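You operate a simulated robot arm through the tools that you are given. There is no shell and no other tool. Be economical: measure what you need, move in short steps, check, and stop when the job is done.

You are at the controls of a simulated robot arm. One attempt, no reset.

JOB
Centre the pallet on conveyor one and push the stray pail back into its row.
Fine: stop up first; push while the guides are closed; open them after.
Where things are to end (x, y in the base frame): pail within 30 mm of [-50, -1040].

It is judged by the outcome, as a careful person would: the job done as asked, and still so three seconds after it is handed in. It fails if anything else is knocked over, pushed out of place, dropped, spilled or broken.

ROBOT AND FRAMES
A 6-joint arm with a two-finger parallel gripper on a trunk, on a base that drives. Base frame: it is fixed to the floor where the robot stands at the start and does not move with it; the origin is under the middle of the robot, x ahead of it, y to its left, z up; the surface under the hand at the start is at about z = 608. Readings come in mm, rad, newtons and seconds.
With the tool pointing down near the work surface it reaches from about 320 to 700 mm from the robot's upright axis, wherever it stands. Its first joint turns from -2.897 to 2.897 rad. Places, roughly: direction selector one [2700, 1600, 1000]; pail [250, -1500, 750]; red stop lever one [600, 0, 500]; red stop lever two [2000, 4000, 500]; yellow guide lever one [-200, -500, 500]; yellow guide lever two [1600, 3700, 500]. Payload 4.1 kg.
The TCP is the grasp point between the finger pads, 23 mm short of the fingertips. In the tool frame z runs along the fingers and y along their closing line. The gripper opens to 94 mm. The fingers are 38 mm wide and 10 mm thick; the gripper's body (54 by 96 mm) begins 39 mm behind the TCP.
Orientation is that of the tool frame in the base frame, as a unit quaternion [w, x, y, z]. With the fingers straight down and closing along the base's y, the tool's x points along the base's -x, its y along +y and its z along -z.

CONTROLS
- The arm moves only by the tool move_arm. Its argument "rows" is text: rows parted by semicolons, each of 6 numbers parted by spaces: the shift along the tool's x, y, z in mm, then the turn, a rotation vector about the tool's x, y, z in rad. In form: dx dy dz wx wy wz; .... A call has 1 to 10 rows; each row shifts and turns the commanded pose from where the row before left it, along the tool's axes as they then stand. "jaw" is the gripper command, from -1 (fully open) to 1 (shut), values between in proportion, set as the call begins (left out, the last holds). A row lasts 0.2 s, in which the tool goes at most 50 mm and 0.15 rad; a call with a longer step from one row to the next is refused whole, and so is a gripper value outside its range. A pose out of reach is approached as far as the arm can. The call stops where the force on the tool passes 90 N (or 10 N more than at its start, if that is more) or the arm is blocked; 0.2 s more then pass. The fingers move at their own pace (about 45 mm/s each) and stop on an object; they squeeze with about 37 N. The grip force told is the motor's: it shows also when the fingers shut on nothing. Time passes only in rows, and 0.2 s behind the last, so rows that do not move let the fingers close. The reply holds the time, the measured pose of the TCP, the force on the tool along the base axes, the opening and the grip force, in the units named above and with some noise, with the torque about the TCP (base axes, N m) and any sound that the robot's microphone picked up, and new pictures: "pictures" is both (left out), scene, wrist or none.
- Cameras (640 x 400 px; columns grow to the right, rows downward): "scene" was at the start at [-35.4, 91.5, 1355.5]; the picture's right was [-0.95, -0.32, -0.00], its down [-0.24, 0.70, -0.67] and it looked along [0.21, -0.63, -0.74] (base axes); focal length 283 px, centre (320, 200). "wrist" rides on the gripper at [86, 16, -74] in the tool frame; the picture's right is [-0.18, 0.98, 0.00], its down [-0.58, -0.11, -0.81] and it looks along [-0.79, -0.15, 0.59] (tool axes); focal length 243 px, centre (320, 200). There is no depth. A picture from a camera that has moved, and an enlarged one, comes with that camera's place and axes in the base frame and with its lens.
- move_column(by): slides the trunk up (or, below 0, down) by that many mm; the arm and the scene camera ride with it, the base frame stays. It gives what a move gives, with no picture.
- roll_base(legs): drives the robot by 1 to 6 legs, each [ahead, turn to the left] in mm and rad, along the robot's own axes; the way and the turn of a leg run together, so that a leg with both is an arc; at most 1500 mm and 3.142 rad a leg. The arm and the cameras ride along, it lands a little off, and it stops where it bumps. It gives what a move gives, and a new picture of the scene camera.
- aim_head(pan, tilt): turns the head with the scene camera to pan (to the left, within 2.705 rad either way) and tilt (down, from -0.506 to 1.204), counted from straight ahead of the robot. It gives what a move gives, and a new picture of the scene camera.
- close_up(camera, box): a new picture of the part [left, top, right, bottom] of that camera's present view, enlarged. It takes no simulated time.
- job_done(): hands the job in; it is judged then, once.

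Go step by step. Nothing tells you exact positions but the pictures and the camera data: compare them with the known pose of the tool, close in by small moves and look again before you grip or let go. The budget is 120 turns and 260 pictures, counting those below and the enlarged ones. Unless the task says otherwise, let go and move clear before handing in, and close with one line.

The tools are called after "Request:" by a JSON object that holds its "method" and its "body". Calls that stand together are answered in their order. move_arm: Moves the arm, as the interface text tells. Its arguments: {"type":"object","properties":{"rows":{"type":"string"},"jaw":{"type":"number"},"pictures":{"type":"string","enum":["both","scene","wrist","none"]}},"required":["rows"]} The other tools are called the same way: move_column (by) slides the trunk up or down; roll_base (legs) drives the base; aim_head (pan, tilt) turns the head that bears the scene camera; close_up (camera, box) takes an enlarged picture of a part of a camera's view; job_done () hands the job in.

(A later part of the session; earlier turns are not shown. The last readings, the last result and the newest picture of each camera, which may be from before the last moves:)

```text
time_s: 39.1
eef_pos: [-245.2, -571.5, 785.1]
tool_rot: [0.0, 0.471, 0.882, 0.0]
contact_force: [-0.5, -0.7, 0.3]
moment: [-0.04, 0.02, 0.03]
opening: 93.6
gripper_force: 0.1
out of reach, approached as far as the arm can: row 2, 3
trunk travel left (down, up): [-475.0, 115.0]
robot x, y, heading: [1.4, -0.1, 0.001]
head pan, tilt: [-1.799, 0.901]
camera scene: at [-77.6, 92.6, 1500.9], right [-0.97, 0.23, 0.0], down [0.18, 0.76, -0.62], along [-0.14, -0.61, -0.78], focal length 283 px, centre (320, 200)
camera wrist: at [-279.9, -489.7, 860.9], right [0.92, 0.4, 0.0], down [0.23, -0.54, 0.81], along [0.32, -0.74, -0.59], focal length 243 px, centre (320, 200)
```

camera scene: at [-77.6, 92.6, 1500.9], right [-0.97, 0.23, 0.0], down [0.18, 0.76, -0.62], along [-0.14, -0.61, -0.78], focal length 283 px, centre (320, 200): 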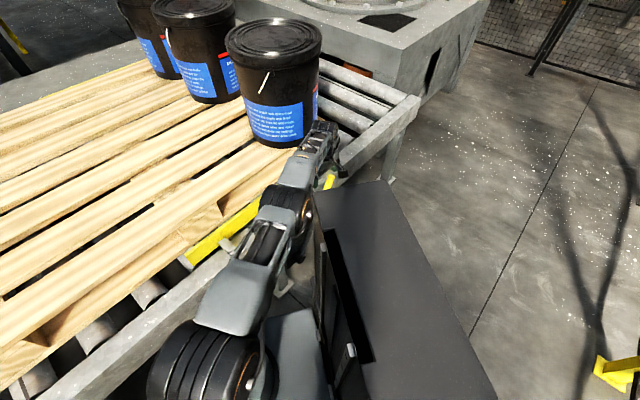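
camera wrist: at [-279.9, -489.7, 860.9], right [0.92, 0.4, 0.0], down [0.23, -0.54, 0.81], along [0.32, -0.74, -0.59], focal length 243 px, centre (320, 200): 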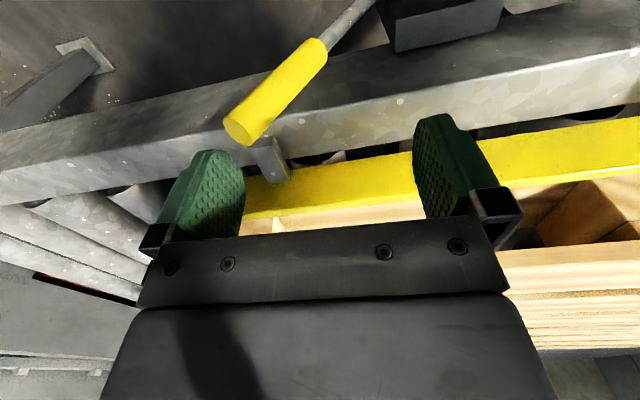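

The cabinet corner blocks the arm at full stretch toward the yellow lever, and the pail push needs reach on that side too. I'll retract the arm and look around for a better place to stand.

Request:
{"method": "move_arm", "body": {"rows": "0 28 -24 0 0 0;1 28 -24 0 0 0;0 40 -20 0 0 0;0 40 -20 0 0 0;0 40 -20 0 0 0;0 40 -20 0 0 0;0 40 -20 0 0 0", "pictures": "none"}}

Request:
{"method": "aim_head", "body": {"pan": 2.6, "tilt": 0.7}}

Request:
{"method": "aim_head", "body": {"pan": 1.3, "tilt": 0.8}}

Request:
{"method": "aim_head", "body": {"pan": -2.65, "tilt": 0.8}}

Request:
{"method": "aim_head", "body": {"pan": 0.3, "tilt": 1.1}}

```text
time_s: 40.7
eef_pos: [-32.0, -426.7, 934.4]
tool_rot: [0.0, 0.47, 0.883, 0.001]
contact_force: [0.1, 0.0, 0.3]
moment: [0.0, -0.03, 0.02]
opening: 93.7
gripper_force: 0.1
trunk travel left (down, up): [-475.0, 115.0]
robot x, y, heading: [-2.7, -0.9, -0.001]
head pan, tilt: [-1.799, 0.901]
```

```text
time_s: 44.3
eef_pos: [-31.6, -427.9, 932.7]
tool_rot: [0.0, 0.47, 0.883, 0.0]
contact_force: [-0.1, 0.7, 0.4]
moment: [0.02, 0.01, 0.03]
opening: 93.8
gripper_force: 0.0
trunk travel left (down, up): [-475.0, 115.0]
robot x, y, heading: [-3.1, 1.0, 0.002]
head pan, tilt: [2.601, 0.7]
camera scene: at [-133.6, 209.6, 1517.0], right [0.52, 0.86, 0.0], down [0.55, -0.33, -0.76], along [-0.66, 0.39, -0.64], focal length 283 px, centre (320, 200)
```

scene: 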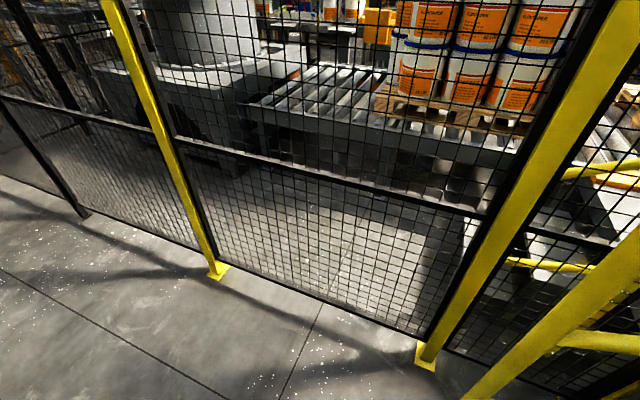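

```text
time_s: 45.7
eef_pos: [-31.1, -427.8, 933.1]
tool_rot: [0.0, 0.471, 0.882, 0.001]
contact_force: [0.3, 0.3, 0.0]
moment: [0.0, -0.01, 0.02]
opening: 93.9
gripper_force: 0.2
trunk travel left (down, up): [-475.0, 115.0]
robot x, y, heading: [4.4, 3.4, 0.0]
head pan, tilt: [1.3, 0.799]
camera scene: at [-39.3, 243.6, 1508.8], right [0.96, -0.27, 0.0], down [-0.19, -0.69, -0.7], along [0.19, 0.67, -0.72], focal length 283 px, centre (320, 200)
```

scene: 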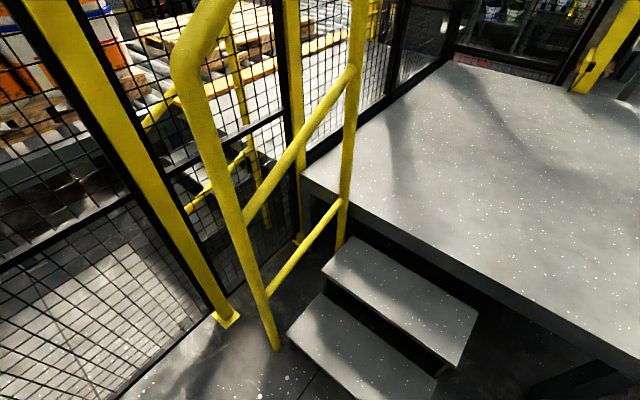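

```text
time_s: 49.0
eef_pos: [-31.3, -428.6, 934.3]
tool_rot: [0.0, 0.471, 0.882, -0.001]
contact_force: [0.3, 0.4, 0.2]
moment: [0.02, 0.05, 0.02]
opening: 94.0
gripper_force: 0.0
trunk travel left (down, up): [-475.0, 115.0]
robot x, y, heading: [1.6, -4.6, 0.002]
head pan, tilt: [-2.649, 0.799]
camera scene: at [-131.9, 127.7, 1508.7], right [-0.47, 0.88, 0.0], down [0.63, 0.34, -0.7], along [-0.61, -0.33, -0.72], focal length 283 px, centre (320, 200)
```

scene: 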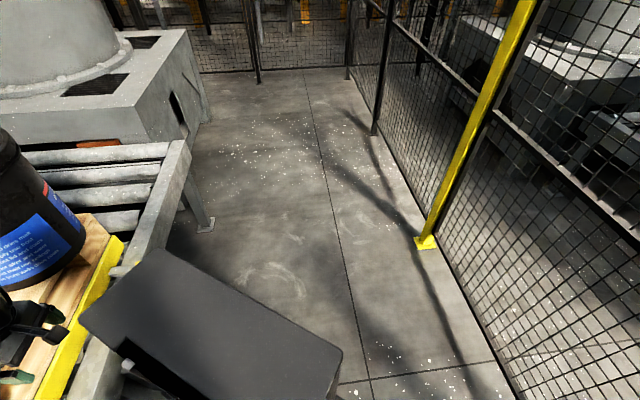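

```text
time_s: 51.5
eef_pos: [-30.7, -428.9, 934.7]
tool_rot: [-0.001, 0.47, 0.883, 0.0]
contact_force: [0.3, -0.3, -0.8]
moment: [0.01, -0.04, -0.01]
opening: 93.8
gripper_force: 0.1
trunk travel left (down, up): [-475.0, 115.0]
robot x, y, heading: [1.1, -0.0, 0.004]
head pan, tilt: [0.3, 1.1]
camera scene: at [-0.5, 184.5, 1487.0], right [0.3, -0.96, 0.0], down [-0.85, -0.26, -0.45], along [0.43, 0.13, -0.89], focal length 283 px, centre (320, 200)
```

scene: 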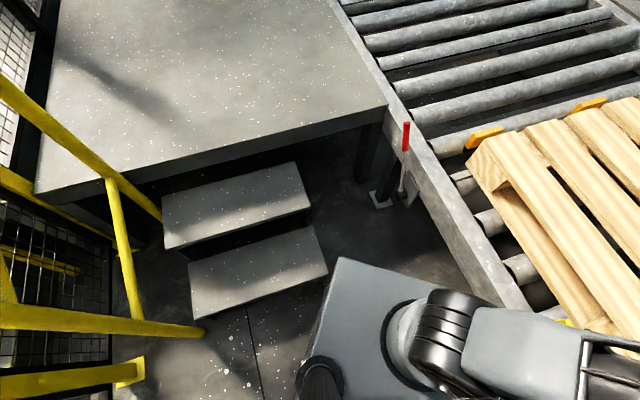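

There is open floor past the cabinet but the passage is tight. A shorter option is to swing the arm forward, turn right and pull closer to the conveyor; I'll move the arm first.

Request:
{"method": "move_arm", "body": {"rows": "-10 46 -12 0 0 0;-10 46 -12 0 0 0;-10 46 -12 0 0 0;-10 46 -12 0 0 0;-10 46 -12 0 0 0;0 46 -12 0 0 0;0 46 -12 0 0 0;0 46 -12 0 0 0;0 46 -12 0 0 0;0 46 -12 0 0 0", "pictures": "none"}}

Request:
{"method": "aim_head", "body": {"pan": -2.2, "tilt": 1.2}}

Request:
{"method": "aim_head", "body": {"pan": 2.4, "tilt": 1.2}}

```text
time_s: 53.7
eef_pos: [376.9, -211.8, 1057.6]
tool_rot: [0.0, 0.471, 0.882, 0.0]
contact_force: [-0.8, 0.0, -0.2]
moment: [0.0, 0.01, -0.03]
opening: 94.1
gripper_force: 0.0
trunk travel left (down, up): [-475.0, 115.0]
robot x, y, heading: [4.5, 1.1, 0.004]
head pan, tilt: [0.3, 1.1]
```

```text
time_s: 56.0
eef_pos: [375.2, -212.5, 1057.0]
tool_rot: [0.0, 0.47, 0.883, 0.0]
contact_force: [0.2, -0.2, -0.9]
moment: [-0.02, -0.01, 0.01]
opening: 94.0
gripper_force: 0.0
trunk travel left (down, up): [-475.0, 115.0]
robot x, y, heading: [-1.4, 1.5, 0.0]
head pan, tilt: [-2.201, 1.201]
camera scene: at [-93.7, 120.7, 1481.0], right [-0.81, 0.59, 0.0], down [0.55, 0.75, -0.36], along [-0.21, -0.29, -0.93], focal length 283 px, centre (320, 200)
```

scene: 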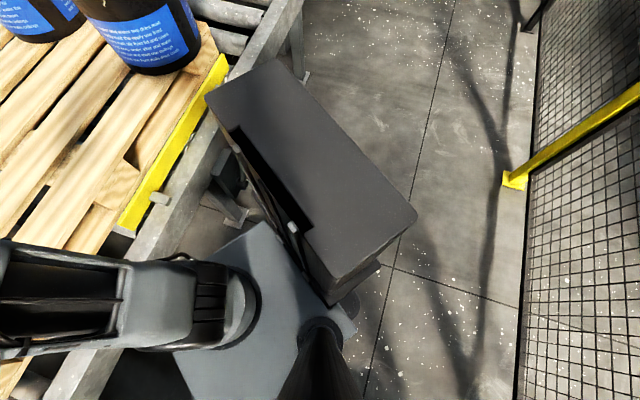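

```text
time_s: 59.7
eef_pos: [376.1, -213.5, 1056.9]
tool_rot: [0.001, 0.471, 0.882, 0.0]
contact_force: [0.3, 0.0, -1.0]
moment: [0.01, -0.01, -0.03]
opening: 94.1
gripper_force: 0.0
trunk travel left (down, up): [-475.0, 115.0]
robot x, y, heading: [1.4, -0.9, 0.004]
head pan, tilt: [2.4, 1.201]
camera scene: at [-101.9, 203.7, 1481.0], right [0.68, 0.74, 0.0], down [0.69, -0.63, -0.36], along [-0.27, 0.24, -0.93], focal length 283 px, centre (320, 200)
```

scene: 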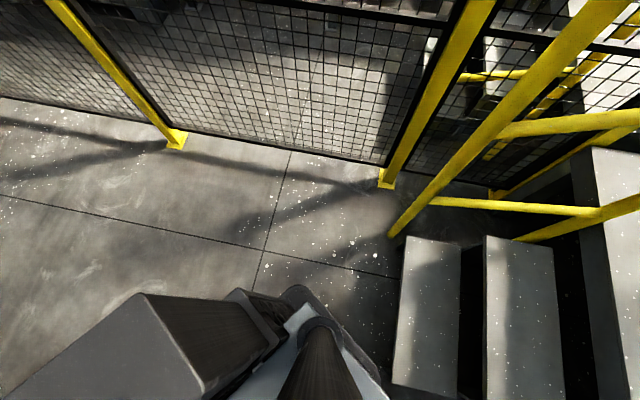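

The arm is forward and high. I'll start with a small forward-right arc and watch the clearance to the cabinet.

Request:
{"method": "roll_base", "body": {"legs": [[70, -0.2]]}}

Request:
{"method": "aim_head", "body": {"pan": -2.2, "tilt": 1.2}}

```text
time_s: 60.8
eef_pos: [395.5, -289.4, 1057.6]
tool_rot: [0.0, 0.555, 0.832, 0.0]
contact_force: [-0.7, -0.5, 0.8]
moment: [0.02, -0.01, -0.03]
opening: 93.9
gripper_force: 0.1
trunk travel left (down, up): [-475.0, 115.0]
robot x, y, heading: [68.6, -5.6, -0.199]
head pan, tilt: [2.4, 1.201]
camera scene: at [9.5, 213.4, 1481.0], right [0.81, 0.59, 0.0], down [0.55, -0.75, -0.36], along [-0.21, 0.29, -0.93], focal length 283 px, centre (320, 200)
```

scene: 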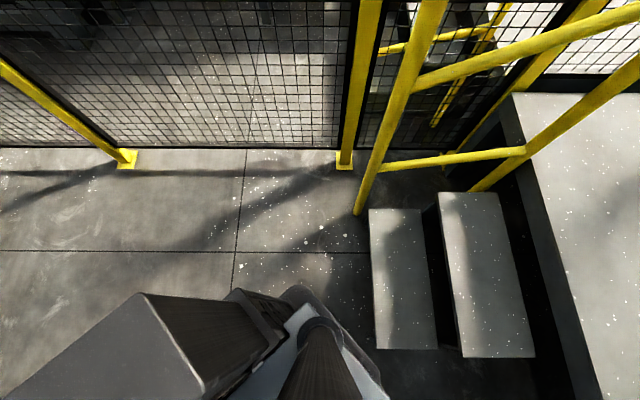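

```text
time_s: 64.5
eef_pos: [395.7, -289.7, 1057.6]
tool_rot: [-0.001, 0.555, 0.832, -0.001]
contact_force: [-0.1, 0.7, -1.1]
moment: [-0.01, -0.01, 0.02]
opening: 93.9
gripper_force: 0.0
trunk travel left (down, up): [-475.0, 115.0]
robot x, y, heading: [70.0, -3.0, -0.206]
head pan, tilt: [-2.201, 1.201]
camera scene: at [0.8, 130.7, 1481.0], right [-0.67, 0.74, 0.0], down [0.69, 0.63, -0.36], along [-0.27, -0.24, -0.93], focal length 283 px, centre (320, 200)
```

scene: 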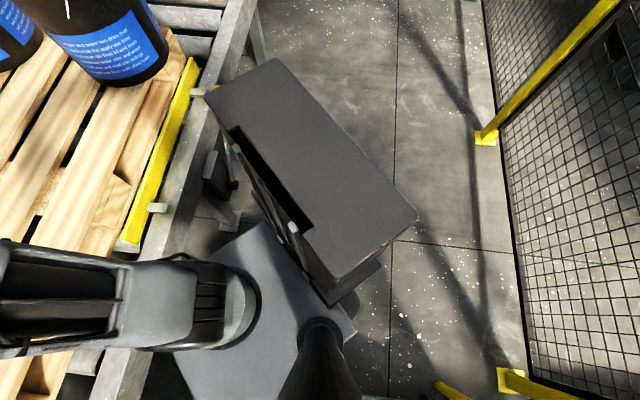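

The dark box is part of the robot itself, so it isn't an obstacle and I can restand facing the conveyor. I'll reverse along the present heading, turn right to face across the conveyor, and come partway forward.

Request:
{"method": "roll_base", "body": {"legs": [[-690, 0], [0, -0.78]]}}

Request:
{"method": "aim_head", "body": {"pan": 0.1, "tilt": 0.6}}

```text
time_s: 70.2
eef_pos: [-536.9, -304.5, 1058.2]
tool_rot: [0.0, 0.817, 0.577, -0.001]
contact_force: [-0.3, 0.2, -0.3]
moment: [-0.03, -0.04, 0.03]
opening: 93.9
gripper_force: 0.2
trunk travel left (down, up): [-475.0, 115.0]
robot x, y, heading: [-587.0, 121.5, -0.935]
head pan, tilt: [-2.201, 1.201]
camera scene: at [-548.9, 269.9, 1481.0], right [-0.01, 1.0, 0.0], down [0.93, 0.01, -0.36], along [-0.36, 0.0, -0.93], focal length 283 px, centre (320, 200)
```

scene: 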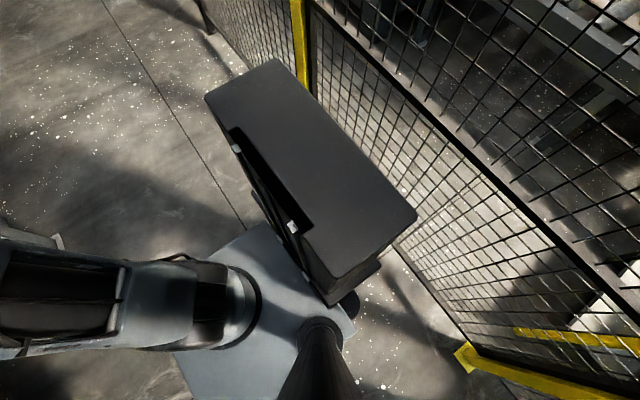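

```text
time_s: 72.3
eef_pos: [-537.9, -305.4, 1056.8]
tool_rot: [-0.001, 0.816, 0.578, -0.001]
contact_force: [0.3, -0.3, -0.2]
moment: [0.0, 0.02, 0.0]
opening: 93.8
gripper_force: 0.0
trunk travel left (down, up): [-475.0, 115.0]
robot x, y, heading: [-590.7, 124.8, -0.936]
head pan, tilt: [0.099, 0.6]
camera scene: at [-433.6, 204.7, 1525.6], right [-0.74, -0.67, 0.0], down [-0.38, 0.42, -0.82], along [0.55, -0.61, -0.57], focal length 283 px, centre (320, 200)
```

scene: 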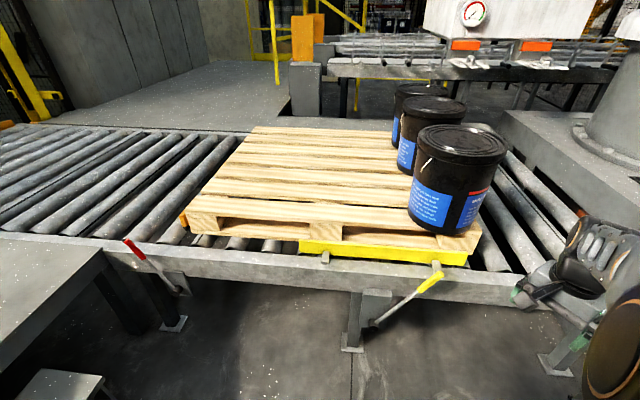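

This is a clear view of the stop, the pallet, the lever and the stray pail. I'll drive forward toward the conveyor and square up.

Request:
{"method": "roll_base", "body": {"legs": [[0, -0.047], [380, 0]]}}

Request:
{"method": "aim_head", "body": {"pan": -0.3, "tilt": 0.9}}

```text
time_s: 75.1
eef_pos: [-349.1, -623.8, 1057.4]
tool_rot: [0.0, 0.832, 0.555, -0.001]
contact_force: [0.4, 0.0, -0.5]
moment: [0.04, -0.02, 0.03]
opening: 94.0
gripper_force: 0.1
trunk travel left (down, up): [-475.0, 115.0]
robot x, y, heading: [-382.0, -190.9, -0.988]
head pan, tilt: [0.099, 0.6]
camera scene: at [-219.5, -119.5, 1525.6], right [-0.78, -0.63, 0.0], down [-0.36, 0.44, -0.83], along [0.52, -0.64, -0.57], focal length 283 px, centre (320, 200)
```

scene: 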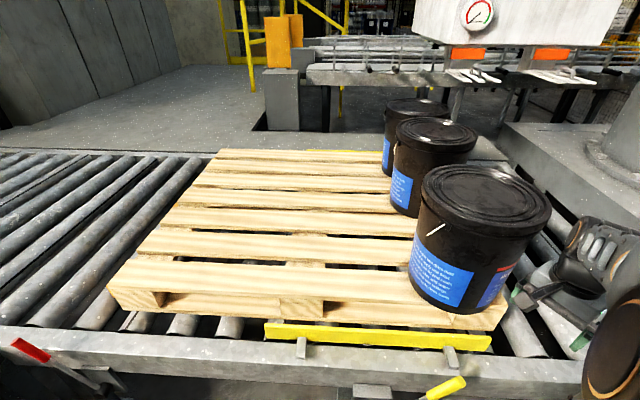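

```text
time_s: 76.0
eef_pos: [-349.1, -623.1, 1058.3]
tool_rot: [0.0, 0.831, 0.556, 0.0]
contact_force: [-0.6, -0.4, 0.2]
moment: [-0.02, 0.01, 0.0]
opening: 94.1
gripper_force: 0.1
trunk travel left (down, up): [-475.0, 115.0]
robot x, y, heading: [-379.1, -191.9, -0.982]
head pan, tilt: [-0.3, 0.901]
camera scene: at [-254.2, -123.3, 1500.9], right [-0.96, -0.28, 0.0], down [-0.22, 0.75, -0.62], along [0.17, -0.6, -0.78], focal length 283 px, centre (320, 200)
```

scene: 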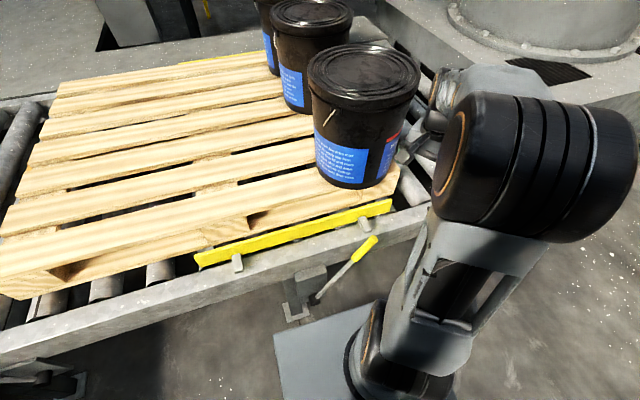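

I'm standing well now. I'll yaw the fingers to close along e again, move over the yellow knob and descend.

Request:
{"method": "move_arm", "body": {"rows": "0 0 0 0 0 -0.14;0 0 0 0 0 -0.14;0 0 0 0 0 -0.14;0 0 0 0 0 -0.14;0 0 0 0 0 -0.14;0 0 0 0 0 -0.14;0 0 0 0 0 -0.142", "pictures": "none"}}

Request:
{"method": "move_arm", "body": {"rows": "0 24 35 0 0 0;0 24 35 0 0 0;0 23 35 0 0 0;0 0 40 0 0 0;0 0 40 0 0 0;0 0 40 0 0 0;0 0 40 0 0 0", "pictures": "both"}}

```text
time_s: 77.6
eef_pos: [-348.9, -622.6, 1057.1]
tool_rot: [0.0, 0.47, 0.883, 0.0]
contact_force: [-0.2, 0.2, -0.7]
moment: [0.01, 0.02, 0.02]
opening: 93.8
gripper_force: 0.0
trunk travel left (down, up): [-475.0, 115.0]
robot x, y, heading: [-382.0, -192.4, -0.985]
head pan, tilt: [-0.3, 0.901]
```

```text
time_s: 79.2
eef_pos: [-288.3, -585.7, 793.1]
tool_rot: [0.002, 0.472, 0.882, 0.0]
contact_force: [0.4, 0.5, 0.1]
moment: [0.01, 0.01, -0.04]
opening: 94.2
gripper_force: 0.0
trunk travel left (down, up): [-475.0, 115.0]
robot x, y, heading: [-381.0, -190.6, -0.99]
head pan, tilt: [-0.3, 0.901]
camera scene: at [-254.3, -123.4, 1500.9], right [-0.96, -0.28, 0.0], down [-0.22, 0.75, -0.62], along [0.17, -0.6, -0.78], focal length 283 px, centre (320, 200)
camera wrist: at [-322.2, -504.0, 869.0], right [0.92, 0.39, 0.0], down [0.23, -0.54, 0.81], along [0.32, -0.74, -0.59], focal length 243 px, centre (320, 200)
```

scene: 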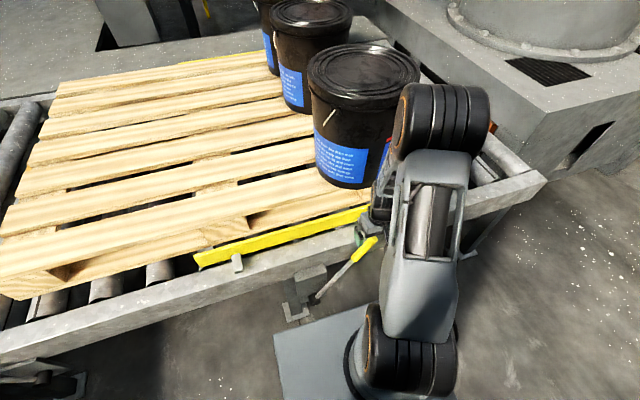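
wrist: 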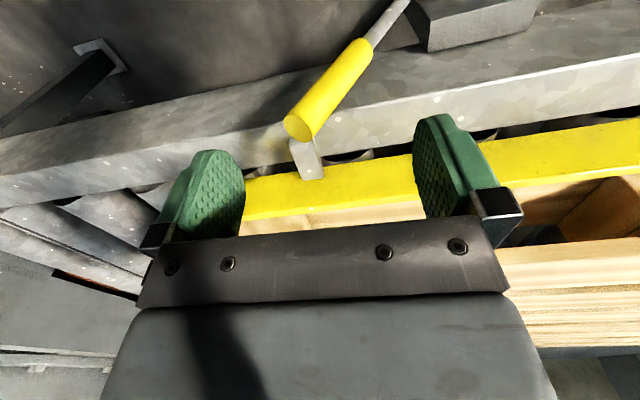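

I'll correct by about 24 mm across and 9 mm along, then descend onto the yellow knob.

Request:
{"method": "move_arm", "body": {"rows": "-24 -9 10 0 0 0;0 0 30 0 0 0;0 0 30 0 0 0;0 0 26 0 0 0", "pictures": "both"}}

```text
time_s: 80.2
eef_pos: [-281.9, -609.3, 694.9]
tool_rot: [0.0, 0.472, 0.882, 0.0]
contact_force: [-0.1, 0.2, -0.3]
moment: [0.01, 0.01, -0.01]
opening: 94.0
gripper_force: 0.0
trunk travel left (down, up): [-475.0, 115.0]
robot x, y, heading: [-379.2, -190.9, -0.985]
head pan, tilt: [-0.3, 0.901]
camera scene: at [-254.3, -123.4, 1500.9], right [-0.96, -0.28, 0.0], down [-0.22, 0.75, -0.62], along [0.17, -0.6, -0.78], focal length 283 px, centre (320, 200)
camera wrist: at [-316.9, -527.3, 770.5], right [0.92, 0.39, 0.0], down [0.23, -0.54, 0.81], along [0.32, -0.74, -0.59], focal length 243 px, centre (320, 200)
```

scene: 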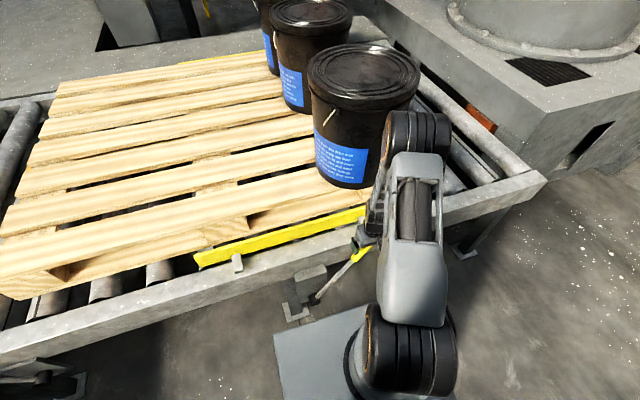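
wrist: 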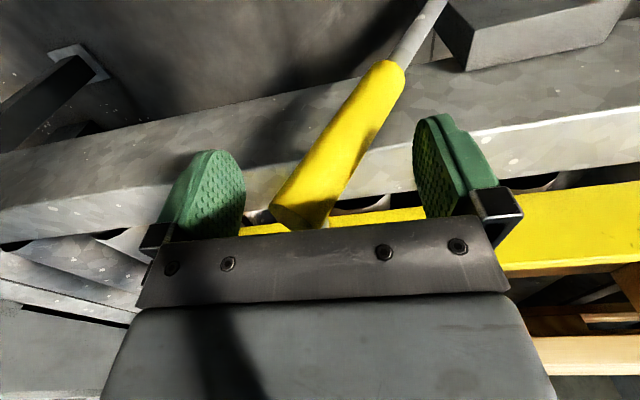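

The yellow lever is straddled, and I'll push it toward +e, rising with the arc.

Request:
{"method": "move_arm", "body": {"rows": "0 15 0 0 0 0;0 15 0 0 0 0;0 15 -6 0 0 0;0 15 -8 0 0 0;0 15 -7 0 0 0;0 15 -6 0 0 0;0 15 -5 0 0 0;0 15 -5 0 0 0", "pictures": "both"}}

```text
time_s: 82.0
eef_pos: [-184.3, -543.1, 733.9]
tool_rot: [0.0, 0.472, 0.882, 0.0]
contact_force: [-0.3, 0.0, 0.1]
moment: [0.02, -0.04, 0.0]
opening: 93.9
gripper_force: 0.0
trunk travel left (down, up): [-475.0, 115.0]
robot x, y, heading: [-380.5, -191.4, -0.987]
head pan, tilt: [-0.3, 0.901]
camera scene: at [-254.4, -123.3, 1500.9], right [-0.96, -0.28, 0.0], down [-0.22, 0.75, -0.62], along [0.17, -0.6, -0.78], focal length 283 px, centre (320, 200)
camera wrist: at [-219.1, -461.5, 809.5], right [0.92, 0.39, 0.0], down [0.23, -0.54, 0.81], along [0.32, -0.74, -0.59], focal length 243 px, centre (320, 200)
```

scene: 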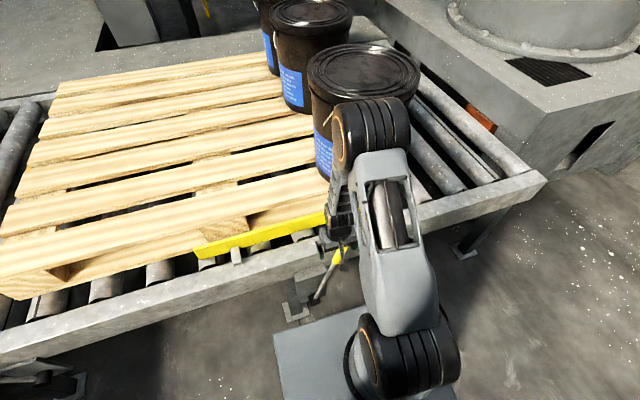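
wrist: 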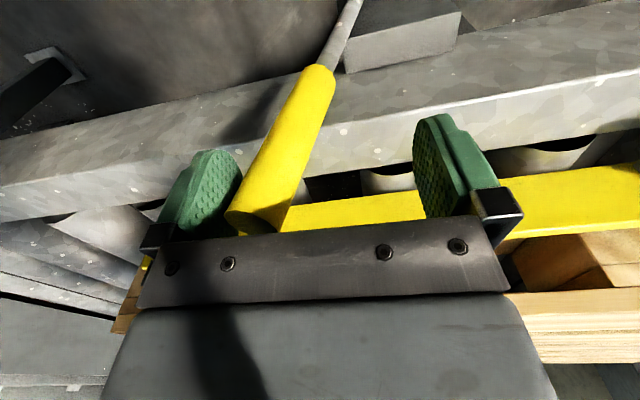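

The guide is moving in easily, so I'll continue.

Request:
{"method": "move_arm", "body": {"rows": "0 15 -4 0 0 0;0 15 -3 0 0 0;0 15 -2 0 0 0;0 15 -1 0 0 0;0 15 0 0 0 0;0 15 0 0 0 0;0 15 0 0 0 0;0 15 0 0 0 0", "pictures": "both"}}

```text
time_s: 83.8
eef_pos: [-86.6, -474.4, 743.6]
tool_rot: [0.0, 0.471, 0.882, 0.0]
contact_force: [-0.7, -0.8, -0.5]
moment: [0.01, 0.0, -0.02]
opening: 94.0
gripper_force: 0.1
trunk travel left (down, up): [-475.0, 115.0]
robot x, y, heading: [-382.0, -192.6, -0.987]
head pan, tilt: [-0.3, 0.901]
camera scene: at [-254.3, -123.3, 1500.8], right [-0.96, -0.28, 0.0], down [-0.22, 0.75, -0.62], along [0.17, -0.6, -0.78], focal length 283 px, centre (320, 200)
camera wrist: at [-120.5, -393.3, 820.0], right [0.92, 0.39, 0.0], down [0.23, -0.54, 0.81], along [0.32, -0.74, -0.59], focal length 243 px, centre (320, 200)
```

scene: 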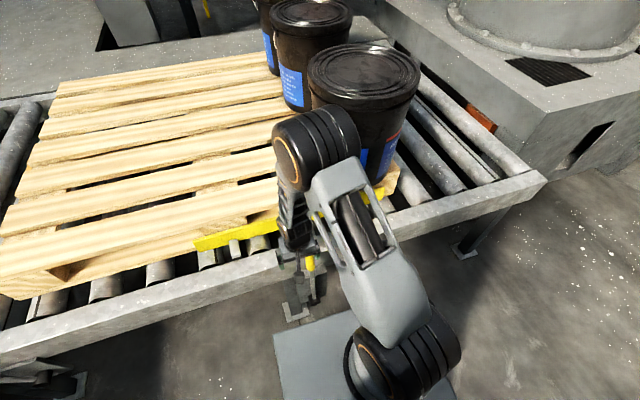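
wrist: 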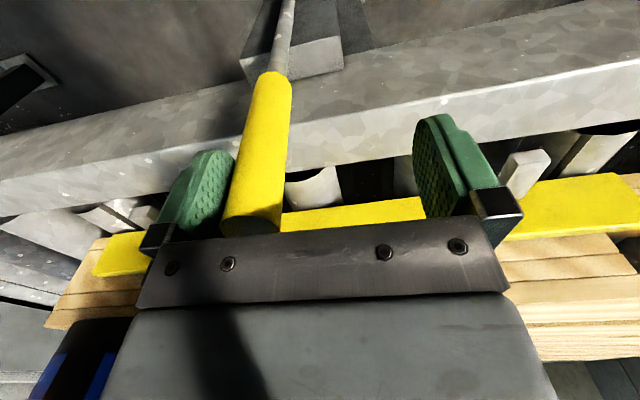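

Now the lever is near vertical. I'll keep pushing through with a slight descent, until it reaches its end stop.

Request:
{"method": "move_arm", "body": {"rows": "0 15 0 0 0 0;0 15 0 0 0 0;0 15 0 0 0 0;0 15 2 0 0 0;0 15 3 0 0 0;0 15 4 0 0 0;0 15 5 0 0 0;0 15 6 0 0 0", "pictures": "both"}}

```text
time_s: 85.6
eef_pos: [13.3, -407.3, 723.8]
tool_rot: [0.0, 0.471, 0.882, 0.0]
contact_force: [-24.5, -6.5, 20.4]
moment: [-0.57, 1.36, -0.37]
opening: 94.1
gripper_force: 0.1
trunk travel left (down, up): [-475.0, 115.0]
robot x, y, heading: [-381.5, -195.4, -0.993]
head pan, tilt: [-0.3, 0.901]
camera scene: at [-257.5, -122.9, 1501.1], right [-0.96, -0.28, 0.0], down [-0.22, 0.75, -0.62], along [0.18, -0.6, -0.78], focal length 283 px, centre (320, 200)
camera wrist: at [-20.7, -326.7, 799.9], right [0.92, 0.39, 0.0], down [0.23, -0.54, 0.81], along [0.32, -0.74, -0.59], focal length 243 px, centre (320, 200)
```

scene: 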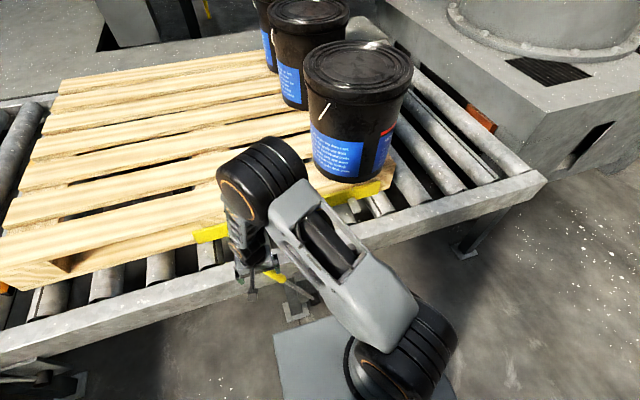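
wrist: 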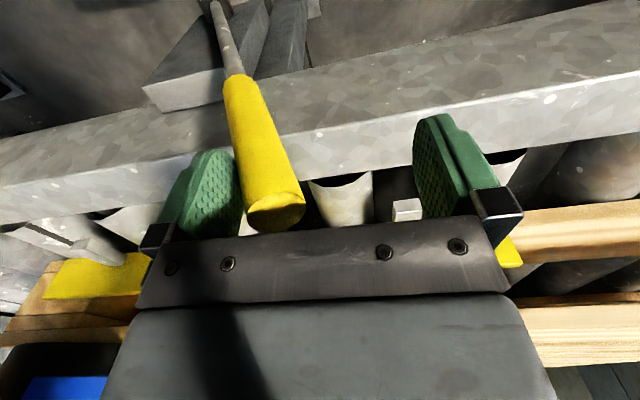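

The guides are working against the pallet at about 30 N. I'll continue slowly.

Request:
{"method": "move_arm", "body": {"rows": "0 10 3 0 0 0;0 10 3 0 0 0;0 10 4 0 0 0;0 10 4 0 0 0;0 10 5 0 0 0;0 10 5 0 0 0", "pictures": "both"}}

```text
time_s: 87.1
eef_pos: [55.7, -381.0, 703.7]
tool_rot: [-0.008, 0.475, 0.88, -0.002]
contact_force: [-26.6, -18.6, 39.6]
moment: [-1.12, 2.42, -0.05]
opening: 94.2
gripper_force: 0.1
trunk travel left (down, up): [-475.0, 115.0]
robot x, y, heading: [-380.2, -192.1, -0.999]
head pan, tilt: [-0.3, 0.901]
stopped in row 6: the force on the tool passed its limit at 94 N (the readings are from after the stop); the commanded pose is now the measured one
camera scene: at [-259.2, -125.3, 1501.7], right [-0.96, -0.27, 0.0], down [-0.21, 0.76, -0.62], along [0.17, -0.6, -0.78], focal length 283 px, centre (320, 200)
camera wrist: at [22.1, -299.9, 780.2], right [0.92, 0.39, -0.01], down [0.24, -0.55, 0.8], along [0.3, -0.74, -0.6], focal length 243 px, centre (320, 200)
```

scene: 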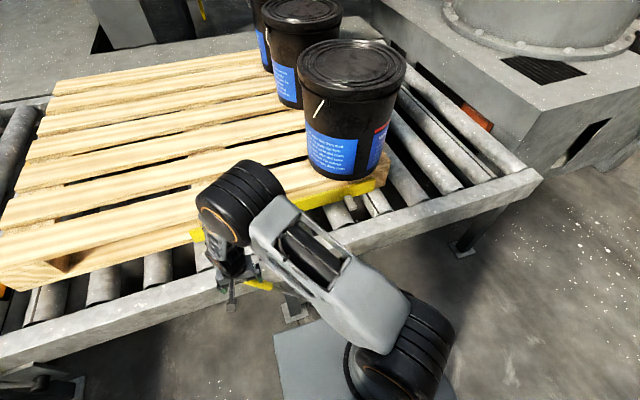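
wrist: 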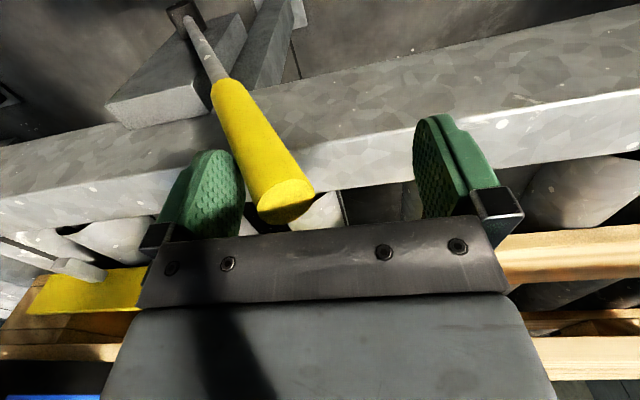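

The lever is at its mirrored end position and the force limit tripped. I'll back off slightly, lift clear and check that the lever and pallet hold.

Request:
{"method": "move_arm", "body": {"rows": "0 -10 0 0 0 0;0 -8 -10 0 0 0;0 0 -40 0 0 0;0 0 -40 0 0 0;0 0 -40 0 0 0;40 0 -40 0 0 0;40 0 -30 0 0 0", "pictures": "both"}}

Request:
{"method": "aim_head", "body": {"pan": 0.1, "tilt": 0.8}}

```text
refused: row 6 steps farther than a row can; nothing moved
```

```text
time_s: 88.0
eef_pos: [55.2, -381.4, 702.3]
tool_rot: [-0.008, 0.475, 0.88, -0.001]
contact_force: [-39.2, -31.8, 55.9]
moment: [-2.15, 3.09, 0.46]
opening: 94.0
gripper_force: 0.1
trunk travel left (down, up): [-475.0, 115.0]
robot x, y, heading: [-382.0, -195.0, -0.999]
head pan, tilt: [0.099, 0.799]
camera scene: at [-231.4, -117.0, 1509.8], right [-0.78, -0.62, 0.0], down [-0.44, 0.56, -0.7], along [0.44, -0.55, -0.72], focal length 283 px, centre (320, 200)
```

scene: 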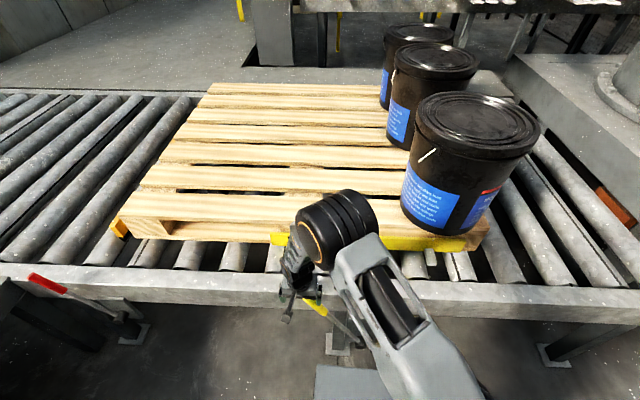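

Request:
{"method": "move_arm", "body": {"rows": "0 -10 0 0 0 0;0 -8 -10 0 0 0;0 0 -40 0 0 0;0 0 -40 0 0 0;0 0 -40 0 0 0;30 0 -35 0 0 0;30 0 -30 0 0 0", "pictures": "both"}}

```text
time_s: 89.6
eef_pos: [12.3, -340.9, 895.3]
tool_rot: [-0.007, 0.473, 0.881, -0.002]
contact_force: [-0.1, -0.1, -0.2]
moment: [0.0, -0.01, 0.03]
opening: 93.9
gripper_force: 0.1
trunk travel left (down, up): [-475.0, 115.0]
robot x, y, heading: [-378.3, -193.2, -0.999]
head pan, tilt: [0.099, 0.799]
camera scene: at [-225.0, -114.9, 1508.7], right [-0.78, -0.63, 0.0], down [-0.45, 0.56, -0.7], along [0.44, -0.54, -0.72], focal length 283 px, centre (320, 200)
camera wrist: at [-20.2, -259.4, 973.5], right [0.92, 0.39, -0.01], down [0.24, -0.55, 0.8], along [0.3, -0.74, -0.6], focal length 243 px, centre (320, 200)
```

scene: 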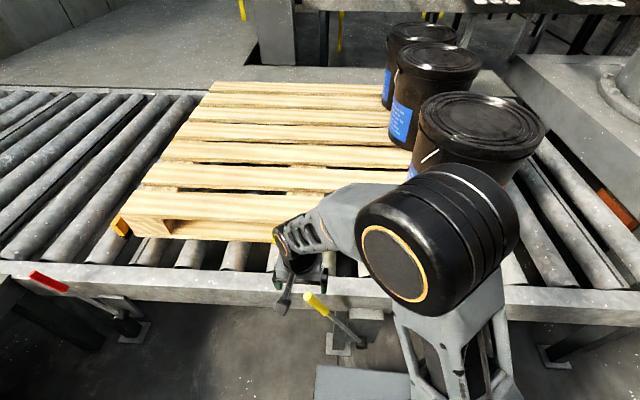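
wrist: 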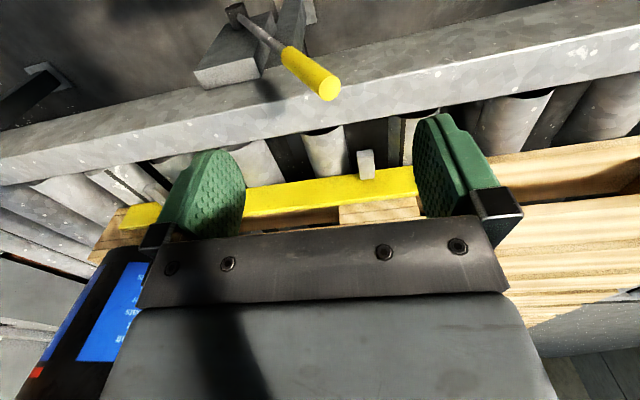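

The guides hold closed and the pallet looks square. Next I'll measure the stray pail precisely from two trunk heights.

Request:
{"method": "aim_head", "body": {"pan": -0.46, "tilt": 0.55}}

Request:
{"method": "move_column", "body": {"by": -250}}

Request:
{"method": "aim_head", "body": {"pan": -0.46, "tilt": 0.3}}

```text
time_s: 90.5
eef_pos: [12.9, -340.3, 897.0]
tool_rot: [-0.007, 0.473, 0.881, -0.003]
contact_force: [0.3, 0.5, -0.2]
moment: [-0.03, 0.03, -0.03]
opening: 93.7
gripper_force: 0.0
trunk travel left (down, up): [-475.0, 115.0]
robot x, y, heading: [-378.0, -193.1, -0.994]
head pan, tilt: [-0.461, 0.55]
camera scene: at [-264.7, -141.3, 1530.1], right [-0.99, -0.12, 0.0], down [-0.06, 0.52, -0.85], along [0.1, -0.85, -0.52], focal length 283 px, centre (320, 200)
```

scene: 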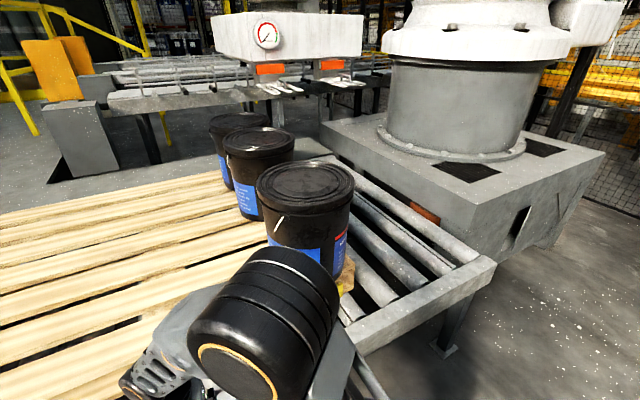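

```text
time_s: 92.7
eef_pos: [14.9, -342.3, 683.2]
tool_rot: [0.007, 0.476, 0.879, 0.0]
contact_force: [-37.0, 14.1, 44.4]
moment: [-2.51, -2.83, -1.21]
opening: 93.9
gripper_force: 0.0
trunk travel left (down, up): [-249.0, 341.0]
robot x, y, heading: [-380.3, -194.6, -0.996]
head pan, tilt: [-0.461, 0.55]
stopped: the force on the tool passed its limit at 118 N (the readings are from after the stop); the commanded pose is now the measured one
```

```text
time_s: 93.4
eef_pos: [15.5, -343.7, 683.7]
tool_rot: [0.008, 0.474, 0.88, 0.0]
contact_force: [-42.1, 17.4, 56.5]
moment: [-3.14, -3.27, -1.35]
opening: 93.8
gripper_force: 0.1
trunk travel left (down, up): [-249.0, 341.0]
robot x, y, heading: [-380.8, -193.2, -0.993]
head pan, tilt: [-0.461, 0.3]
camera scene: at [-271.6, -141.9, 1327.9], right [-0.99, -0.12, -0.01], down [-0.03, 0.29, -0.96], along [0.11, -0.95, -0.29], focal length 283 px, centre (320, 200)
```

scene: 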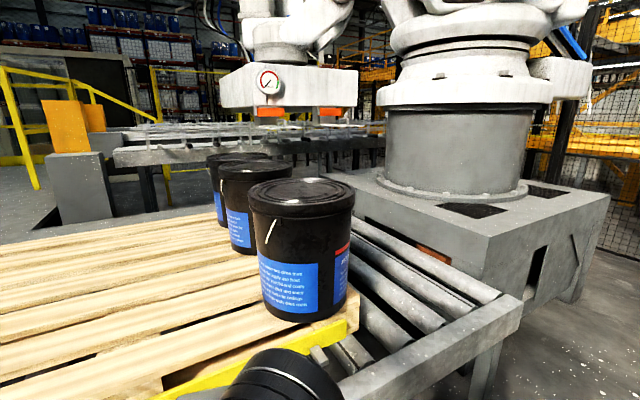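

I lowered the trunk onto the lever by mistake. I'm raising it again now and will check the lever.

Request:
{"method": "move_column", "body": {"by": 124}}

Request:
{"method": "aim_head", "body": {"pan": -0.46, "tilt": 0.31}}

Request:
{"method": "move_arm", "body": {"rows": "0 0 -20 0 0 0;0 0 -20 0 0 0", "pictures": "wrist"}}

```text
time_s: 95.0
eef_pos: [19.8, -343.0, 802.7]
tool_rot: [0.006, 0.474, 0.88, 0.001]
contact_force: [-0.5, -0.4, 0.0]
moment: [-0.03, -0.01, -0.04]
opening: 94.1
gripper_force: 0.1
trunk travel left (down, up): [-373.0, 217.0]
robot x, y, heading: [-381.5, -193.7, -0.995]
head pan, tilt: [-0.461, 0.3]
```

```text
time_s: 95.6
eef_pos: [18.2, -344.0, 802.3]
tool_rot: [0.006, 0.474, 0.881, 0.0]
contact_force: [-0.1, 0.3, 0.1]
moment: [0.01, 0.0, 0.06]
opening: 94.0
gripper_force: 0.0
trunk travel left (down, up): [-373.0, 217.0]
robot x, y, heading: [-381.0, -188.7, -0.99]
head pan, tilt: [-0.461, 0.311]
camera scene: at [-264.7, -144.8, 1450.2], right [-0.99, -0.12, 0.0], down [-0.04, 0.3, -0.95], along [0.11, -0.95, -0.31], focal length 283 px, centre (320, 200)
```

scene: 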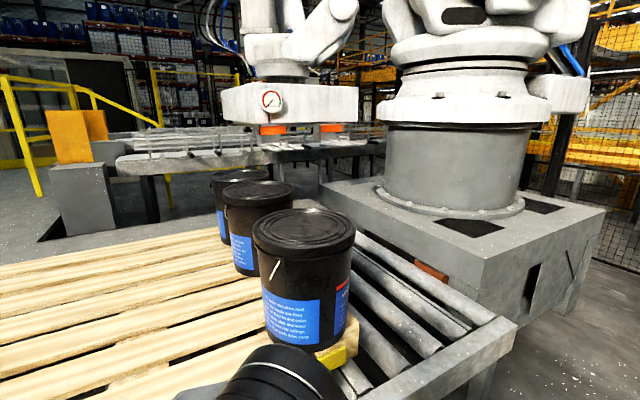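

```text
time_s: 96.2
eef_pos: [19.7, -342.7, 841.1]
tool_rot: [0.004, 0.473, 0.881, 0.0]
contact_force: [-0.3, -0.4, 0.2]
moment: [0.01, 0.02, -0.03]
opening: 93.8
gripper_force: 0.0
trunk travel left (down, up): [-373.0, 217.0]
robot x, y, heading: [-378.7, -190.8, -0.997]
head pan, tilt: [-0.461, 0.311]
camera wrist: at [-14.9, -261.0, 916.6], right [0.92, 0.39, 0.01], down [0.22, -0.54, 0.81], along [0.32, -0.75, -0.59], focal length 243 px, centre (320, 200)
```

wrist: 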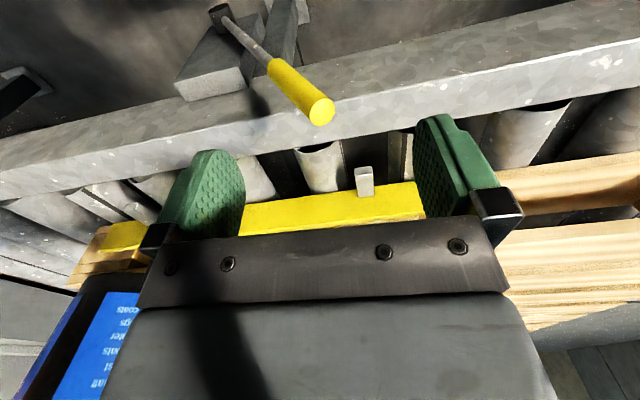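

The lever hasn't moved. I put the pail at about (-127,-930), so it needs roughly 135 mm along n. I'll carry the hand over to e≈-619, then tip the fingers forward to push horizontally with open, cradling fingers.

Request:
{"method": "move_arm", "body": {"rows": "-20 -20 -35 0 0 0;-20 -20 -35 0 0 0;-20 -30 -25 0 0 0;-5 -45 0 0 0 0;-5 -45 0 0 0 0;0 -45 0 0 0 0;0 -45 0 0 0 0;0 -45 0 0 0 0;0 -45 0 0 0 0;0 -45 0 0 0 0", "pictures": "none"}}

Request:
{"method": "move_arm", "body": {"rows": "0 -30 0 0 0 0;0 -30 0 0 0 0;0 0 0 0 -0.14 0;0 0 0 0 -0.14 0;0 0 0 0 -0.14 0;0 0 0 0 -0.14 0;0 0 0 0 -0.14 0", "pictures": "both"}}

```text
time_s: 98.4
eef_pos: [-266.1, -611.8, 937.0]
tool_rot: [0.006, 0.474, 0.88, 0.0]
contact_force: [0.7, 0.2, 0.4]
moment: [0.03, 0.01, 0.02]
opening: 94.2
gripper_force: 0.0
trunk travel left (down, up): [-373.0, 217.0]
robot x, y, heading: [-377.6, -195.8, -0.999]
head pan, tilt: [-0.461, 0.311]
```

```text
time_s: 100.0
eef_pos: [-314.3, -646.1, 937.2]
tool_rot: [0.306, 0.445, 0.826, -0.163]
contact_force: [0.2, -0.1, 1.0]
moment: [-0.05, 0.01, 0.0]
opening: 94.1
gripper_force: 0.1
trunk travel left (down, up): [-373.0, 217.0]
robot x, y, heading: [-379.0, -192.9, -0.997]
head pan, tilt: [-0.461, 0.311]
camera scene: at [-264.7, -144.9, 1450.3], right [-0.99, -0.12, 0.0], down [-0.04, 0.3, -0.95], along [0.11, -0.95, -0.31], focal length 283 px, centre (320, 200)
camera wrist: at [-364.3, -541.3, 937.6], right [0.9, 0.42, 0.12], down [-0.14, 0.01, 0.99], along [0.42, -0.91, 0.07], focal length 243 px, centre (320, 200)
```

scene: 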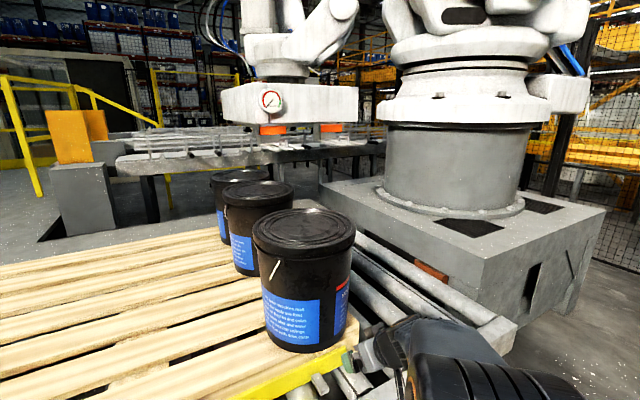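
wrist: 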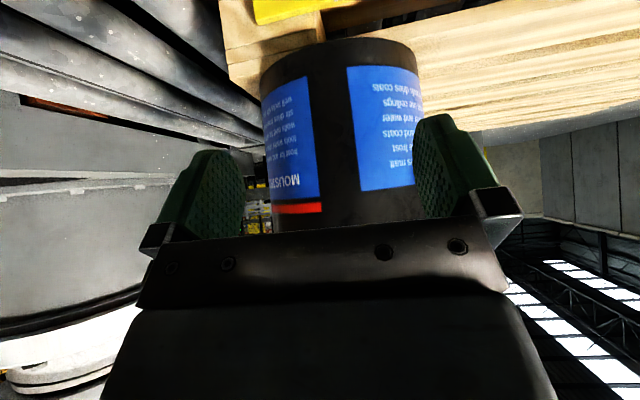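

The wrist view agrees: the pail is centred at about (-123,-928), straight ahead of the hand. I'll finish tipping the fingers to near-horizontal and lower to push height.

Request:
{"method": "move_arm", "body": {"rows": "0 0 0 0 -0.14 0;0 0 0 0 -0.14 0;0 0 0 0 -0.14 0;0 0 0 0 -0.14 0;0 0 0 0 -0.14 0;0 0 0 0 -0.1 0;30 0 0 0 0 0;0 0 40 0 0 0;0 0 40 0 0 0", "pictures": "both"}}

```text
time_s: 102.0
eef_pos: [-270.1, -711.8, 901.2]
tool_rot: [0.604, 0.347, 0.641, -0.323]
contact_force: [0.2, -0.1, 0.5]
moment: [-0.02, -0.02, -0.02]
opening: 94.0
gripper_force: 0.0
trunk travel left (down, up): [-373.0, 217.0]
robot x, y, heading: [-380.6, -195.2, -0.999]
head pan, tilt: [-0.461, 0.311]
camera scene: at [-264.8, -144.8, 1450.2], right [-0.99, -0.12, 0.0], down [-0.04, 0.3, -0.95], along [0.11, -0.95, -0.31], focal length 283 px, centre (320, 200)
camera wrist: at [-300.5, -635.0, 821.3], right [0.83, 0.53, 0.19], down [-0.52, 0.58, 0.63], along [0.23, -0.62, 0.75], focal length 243 px, centre (320, 200)
```

scene: 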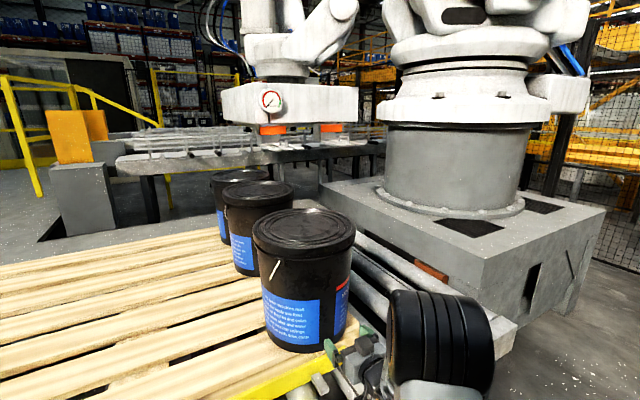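
wrist: 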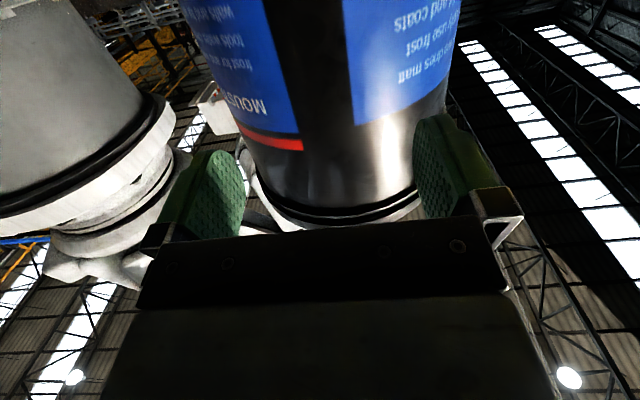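

The tool points along n at z≈900. I'll advance to just short of contact.

Request:
{"method": "move_arm", "body": {"rows": "-1 0 20 0 0 0;-1 0 20 0 0 0;-1 0 20 0 0 0;-1 0 20 0 0 0;-1 0 15 0 0 0", "pictures": "both"}}

Request:
{"method": "close_up", "body": {"camera": "scene", "box": [200, 170, 440, 400]}}

```text
time_s: 103.2
eef_pos: [-218.1, -791.3, 899.6]
tool_rot: [0.604, 0.347, 0.641, -0.323]
contact_force: [0.6, -0.4, -0.5]
moment: [0.03, -0.01, 0.02]
opening: 93.6
gripper_force: 0.1
trunk travel left (down, up): [-373.0, 217.0]
robot x, y, heading: [-380.8, -188.6, -0.999]
head pan, tilt: [-0.461, 0.311]
camera scene: at [-264.8, -144.9, 1450.2], right [-0.99, -0.12, 0.0], down [-0.04, 0.3, -0.95], along [0.11, -0.95, -0.31], focal length 283 px, centre (320, 200)
camera wrist: at [-248.7, -714.7, 820.4], right [0.83, 0.53, 0.19], down [-0.52, 0.58, 0.63], along [0.22, -0.62, 0.75], focal length 243 px, centre (320, 200)
```

scene: 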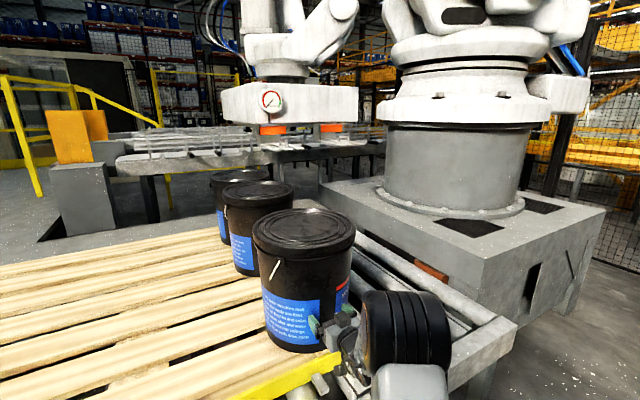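
wrist: 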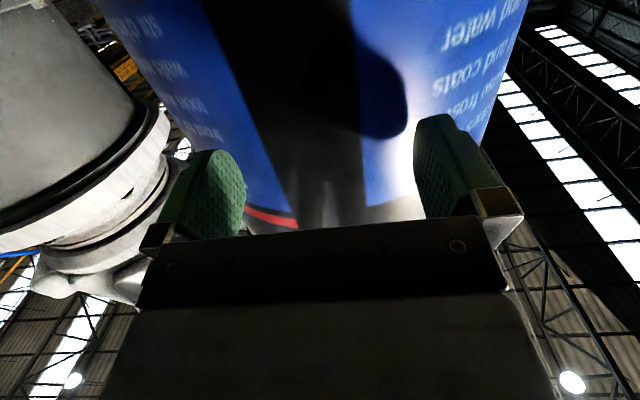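

```text
1.74 times, centred on (320, 285) of scene
camera zoom: at [-264.8, -144.9, 1450.2], right [-0.99, -0.12, 0.0], down [-0.04, 0.3, -0.95], along [0.11, -0.95, -0.31], focal length 492 px, centre (320, 52)
```

zoom: 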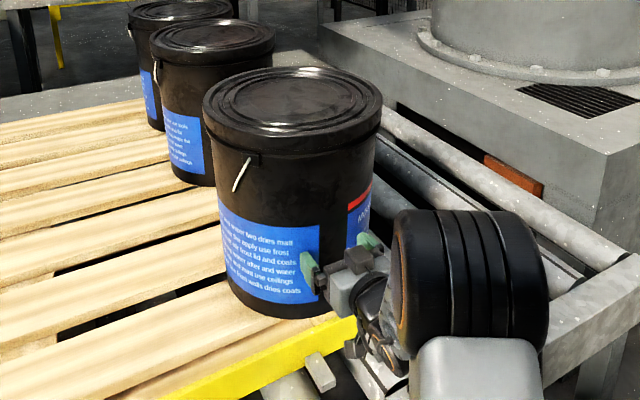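

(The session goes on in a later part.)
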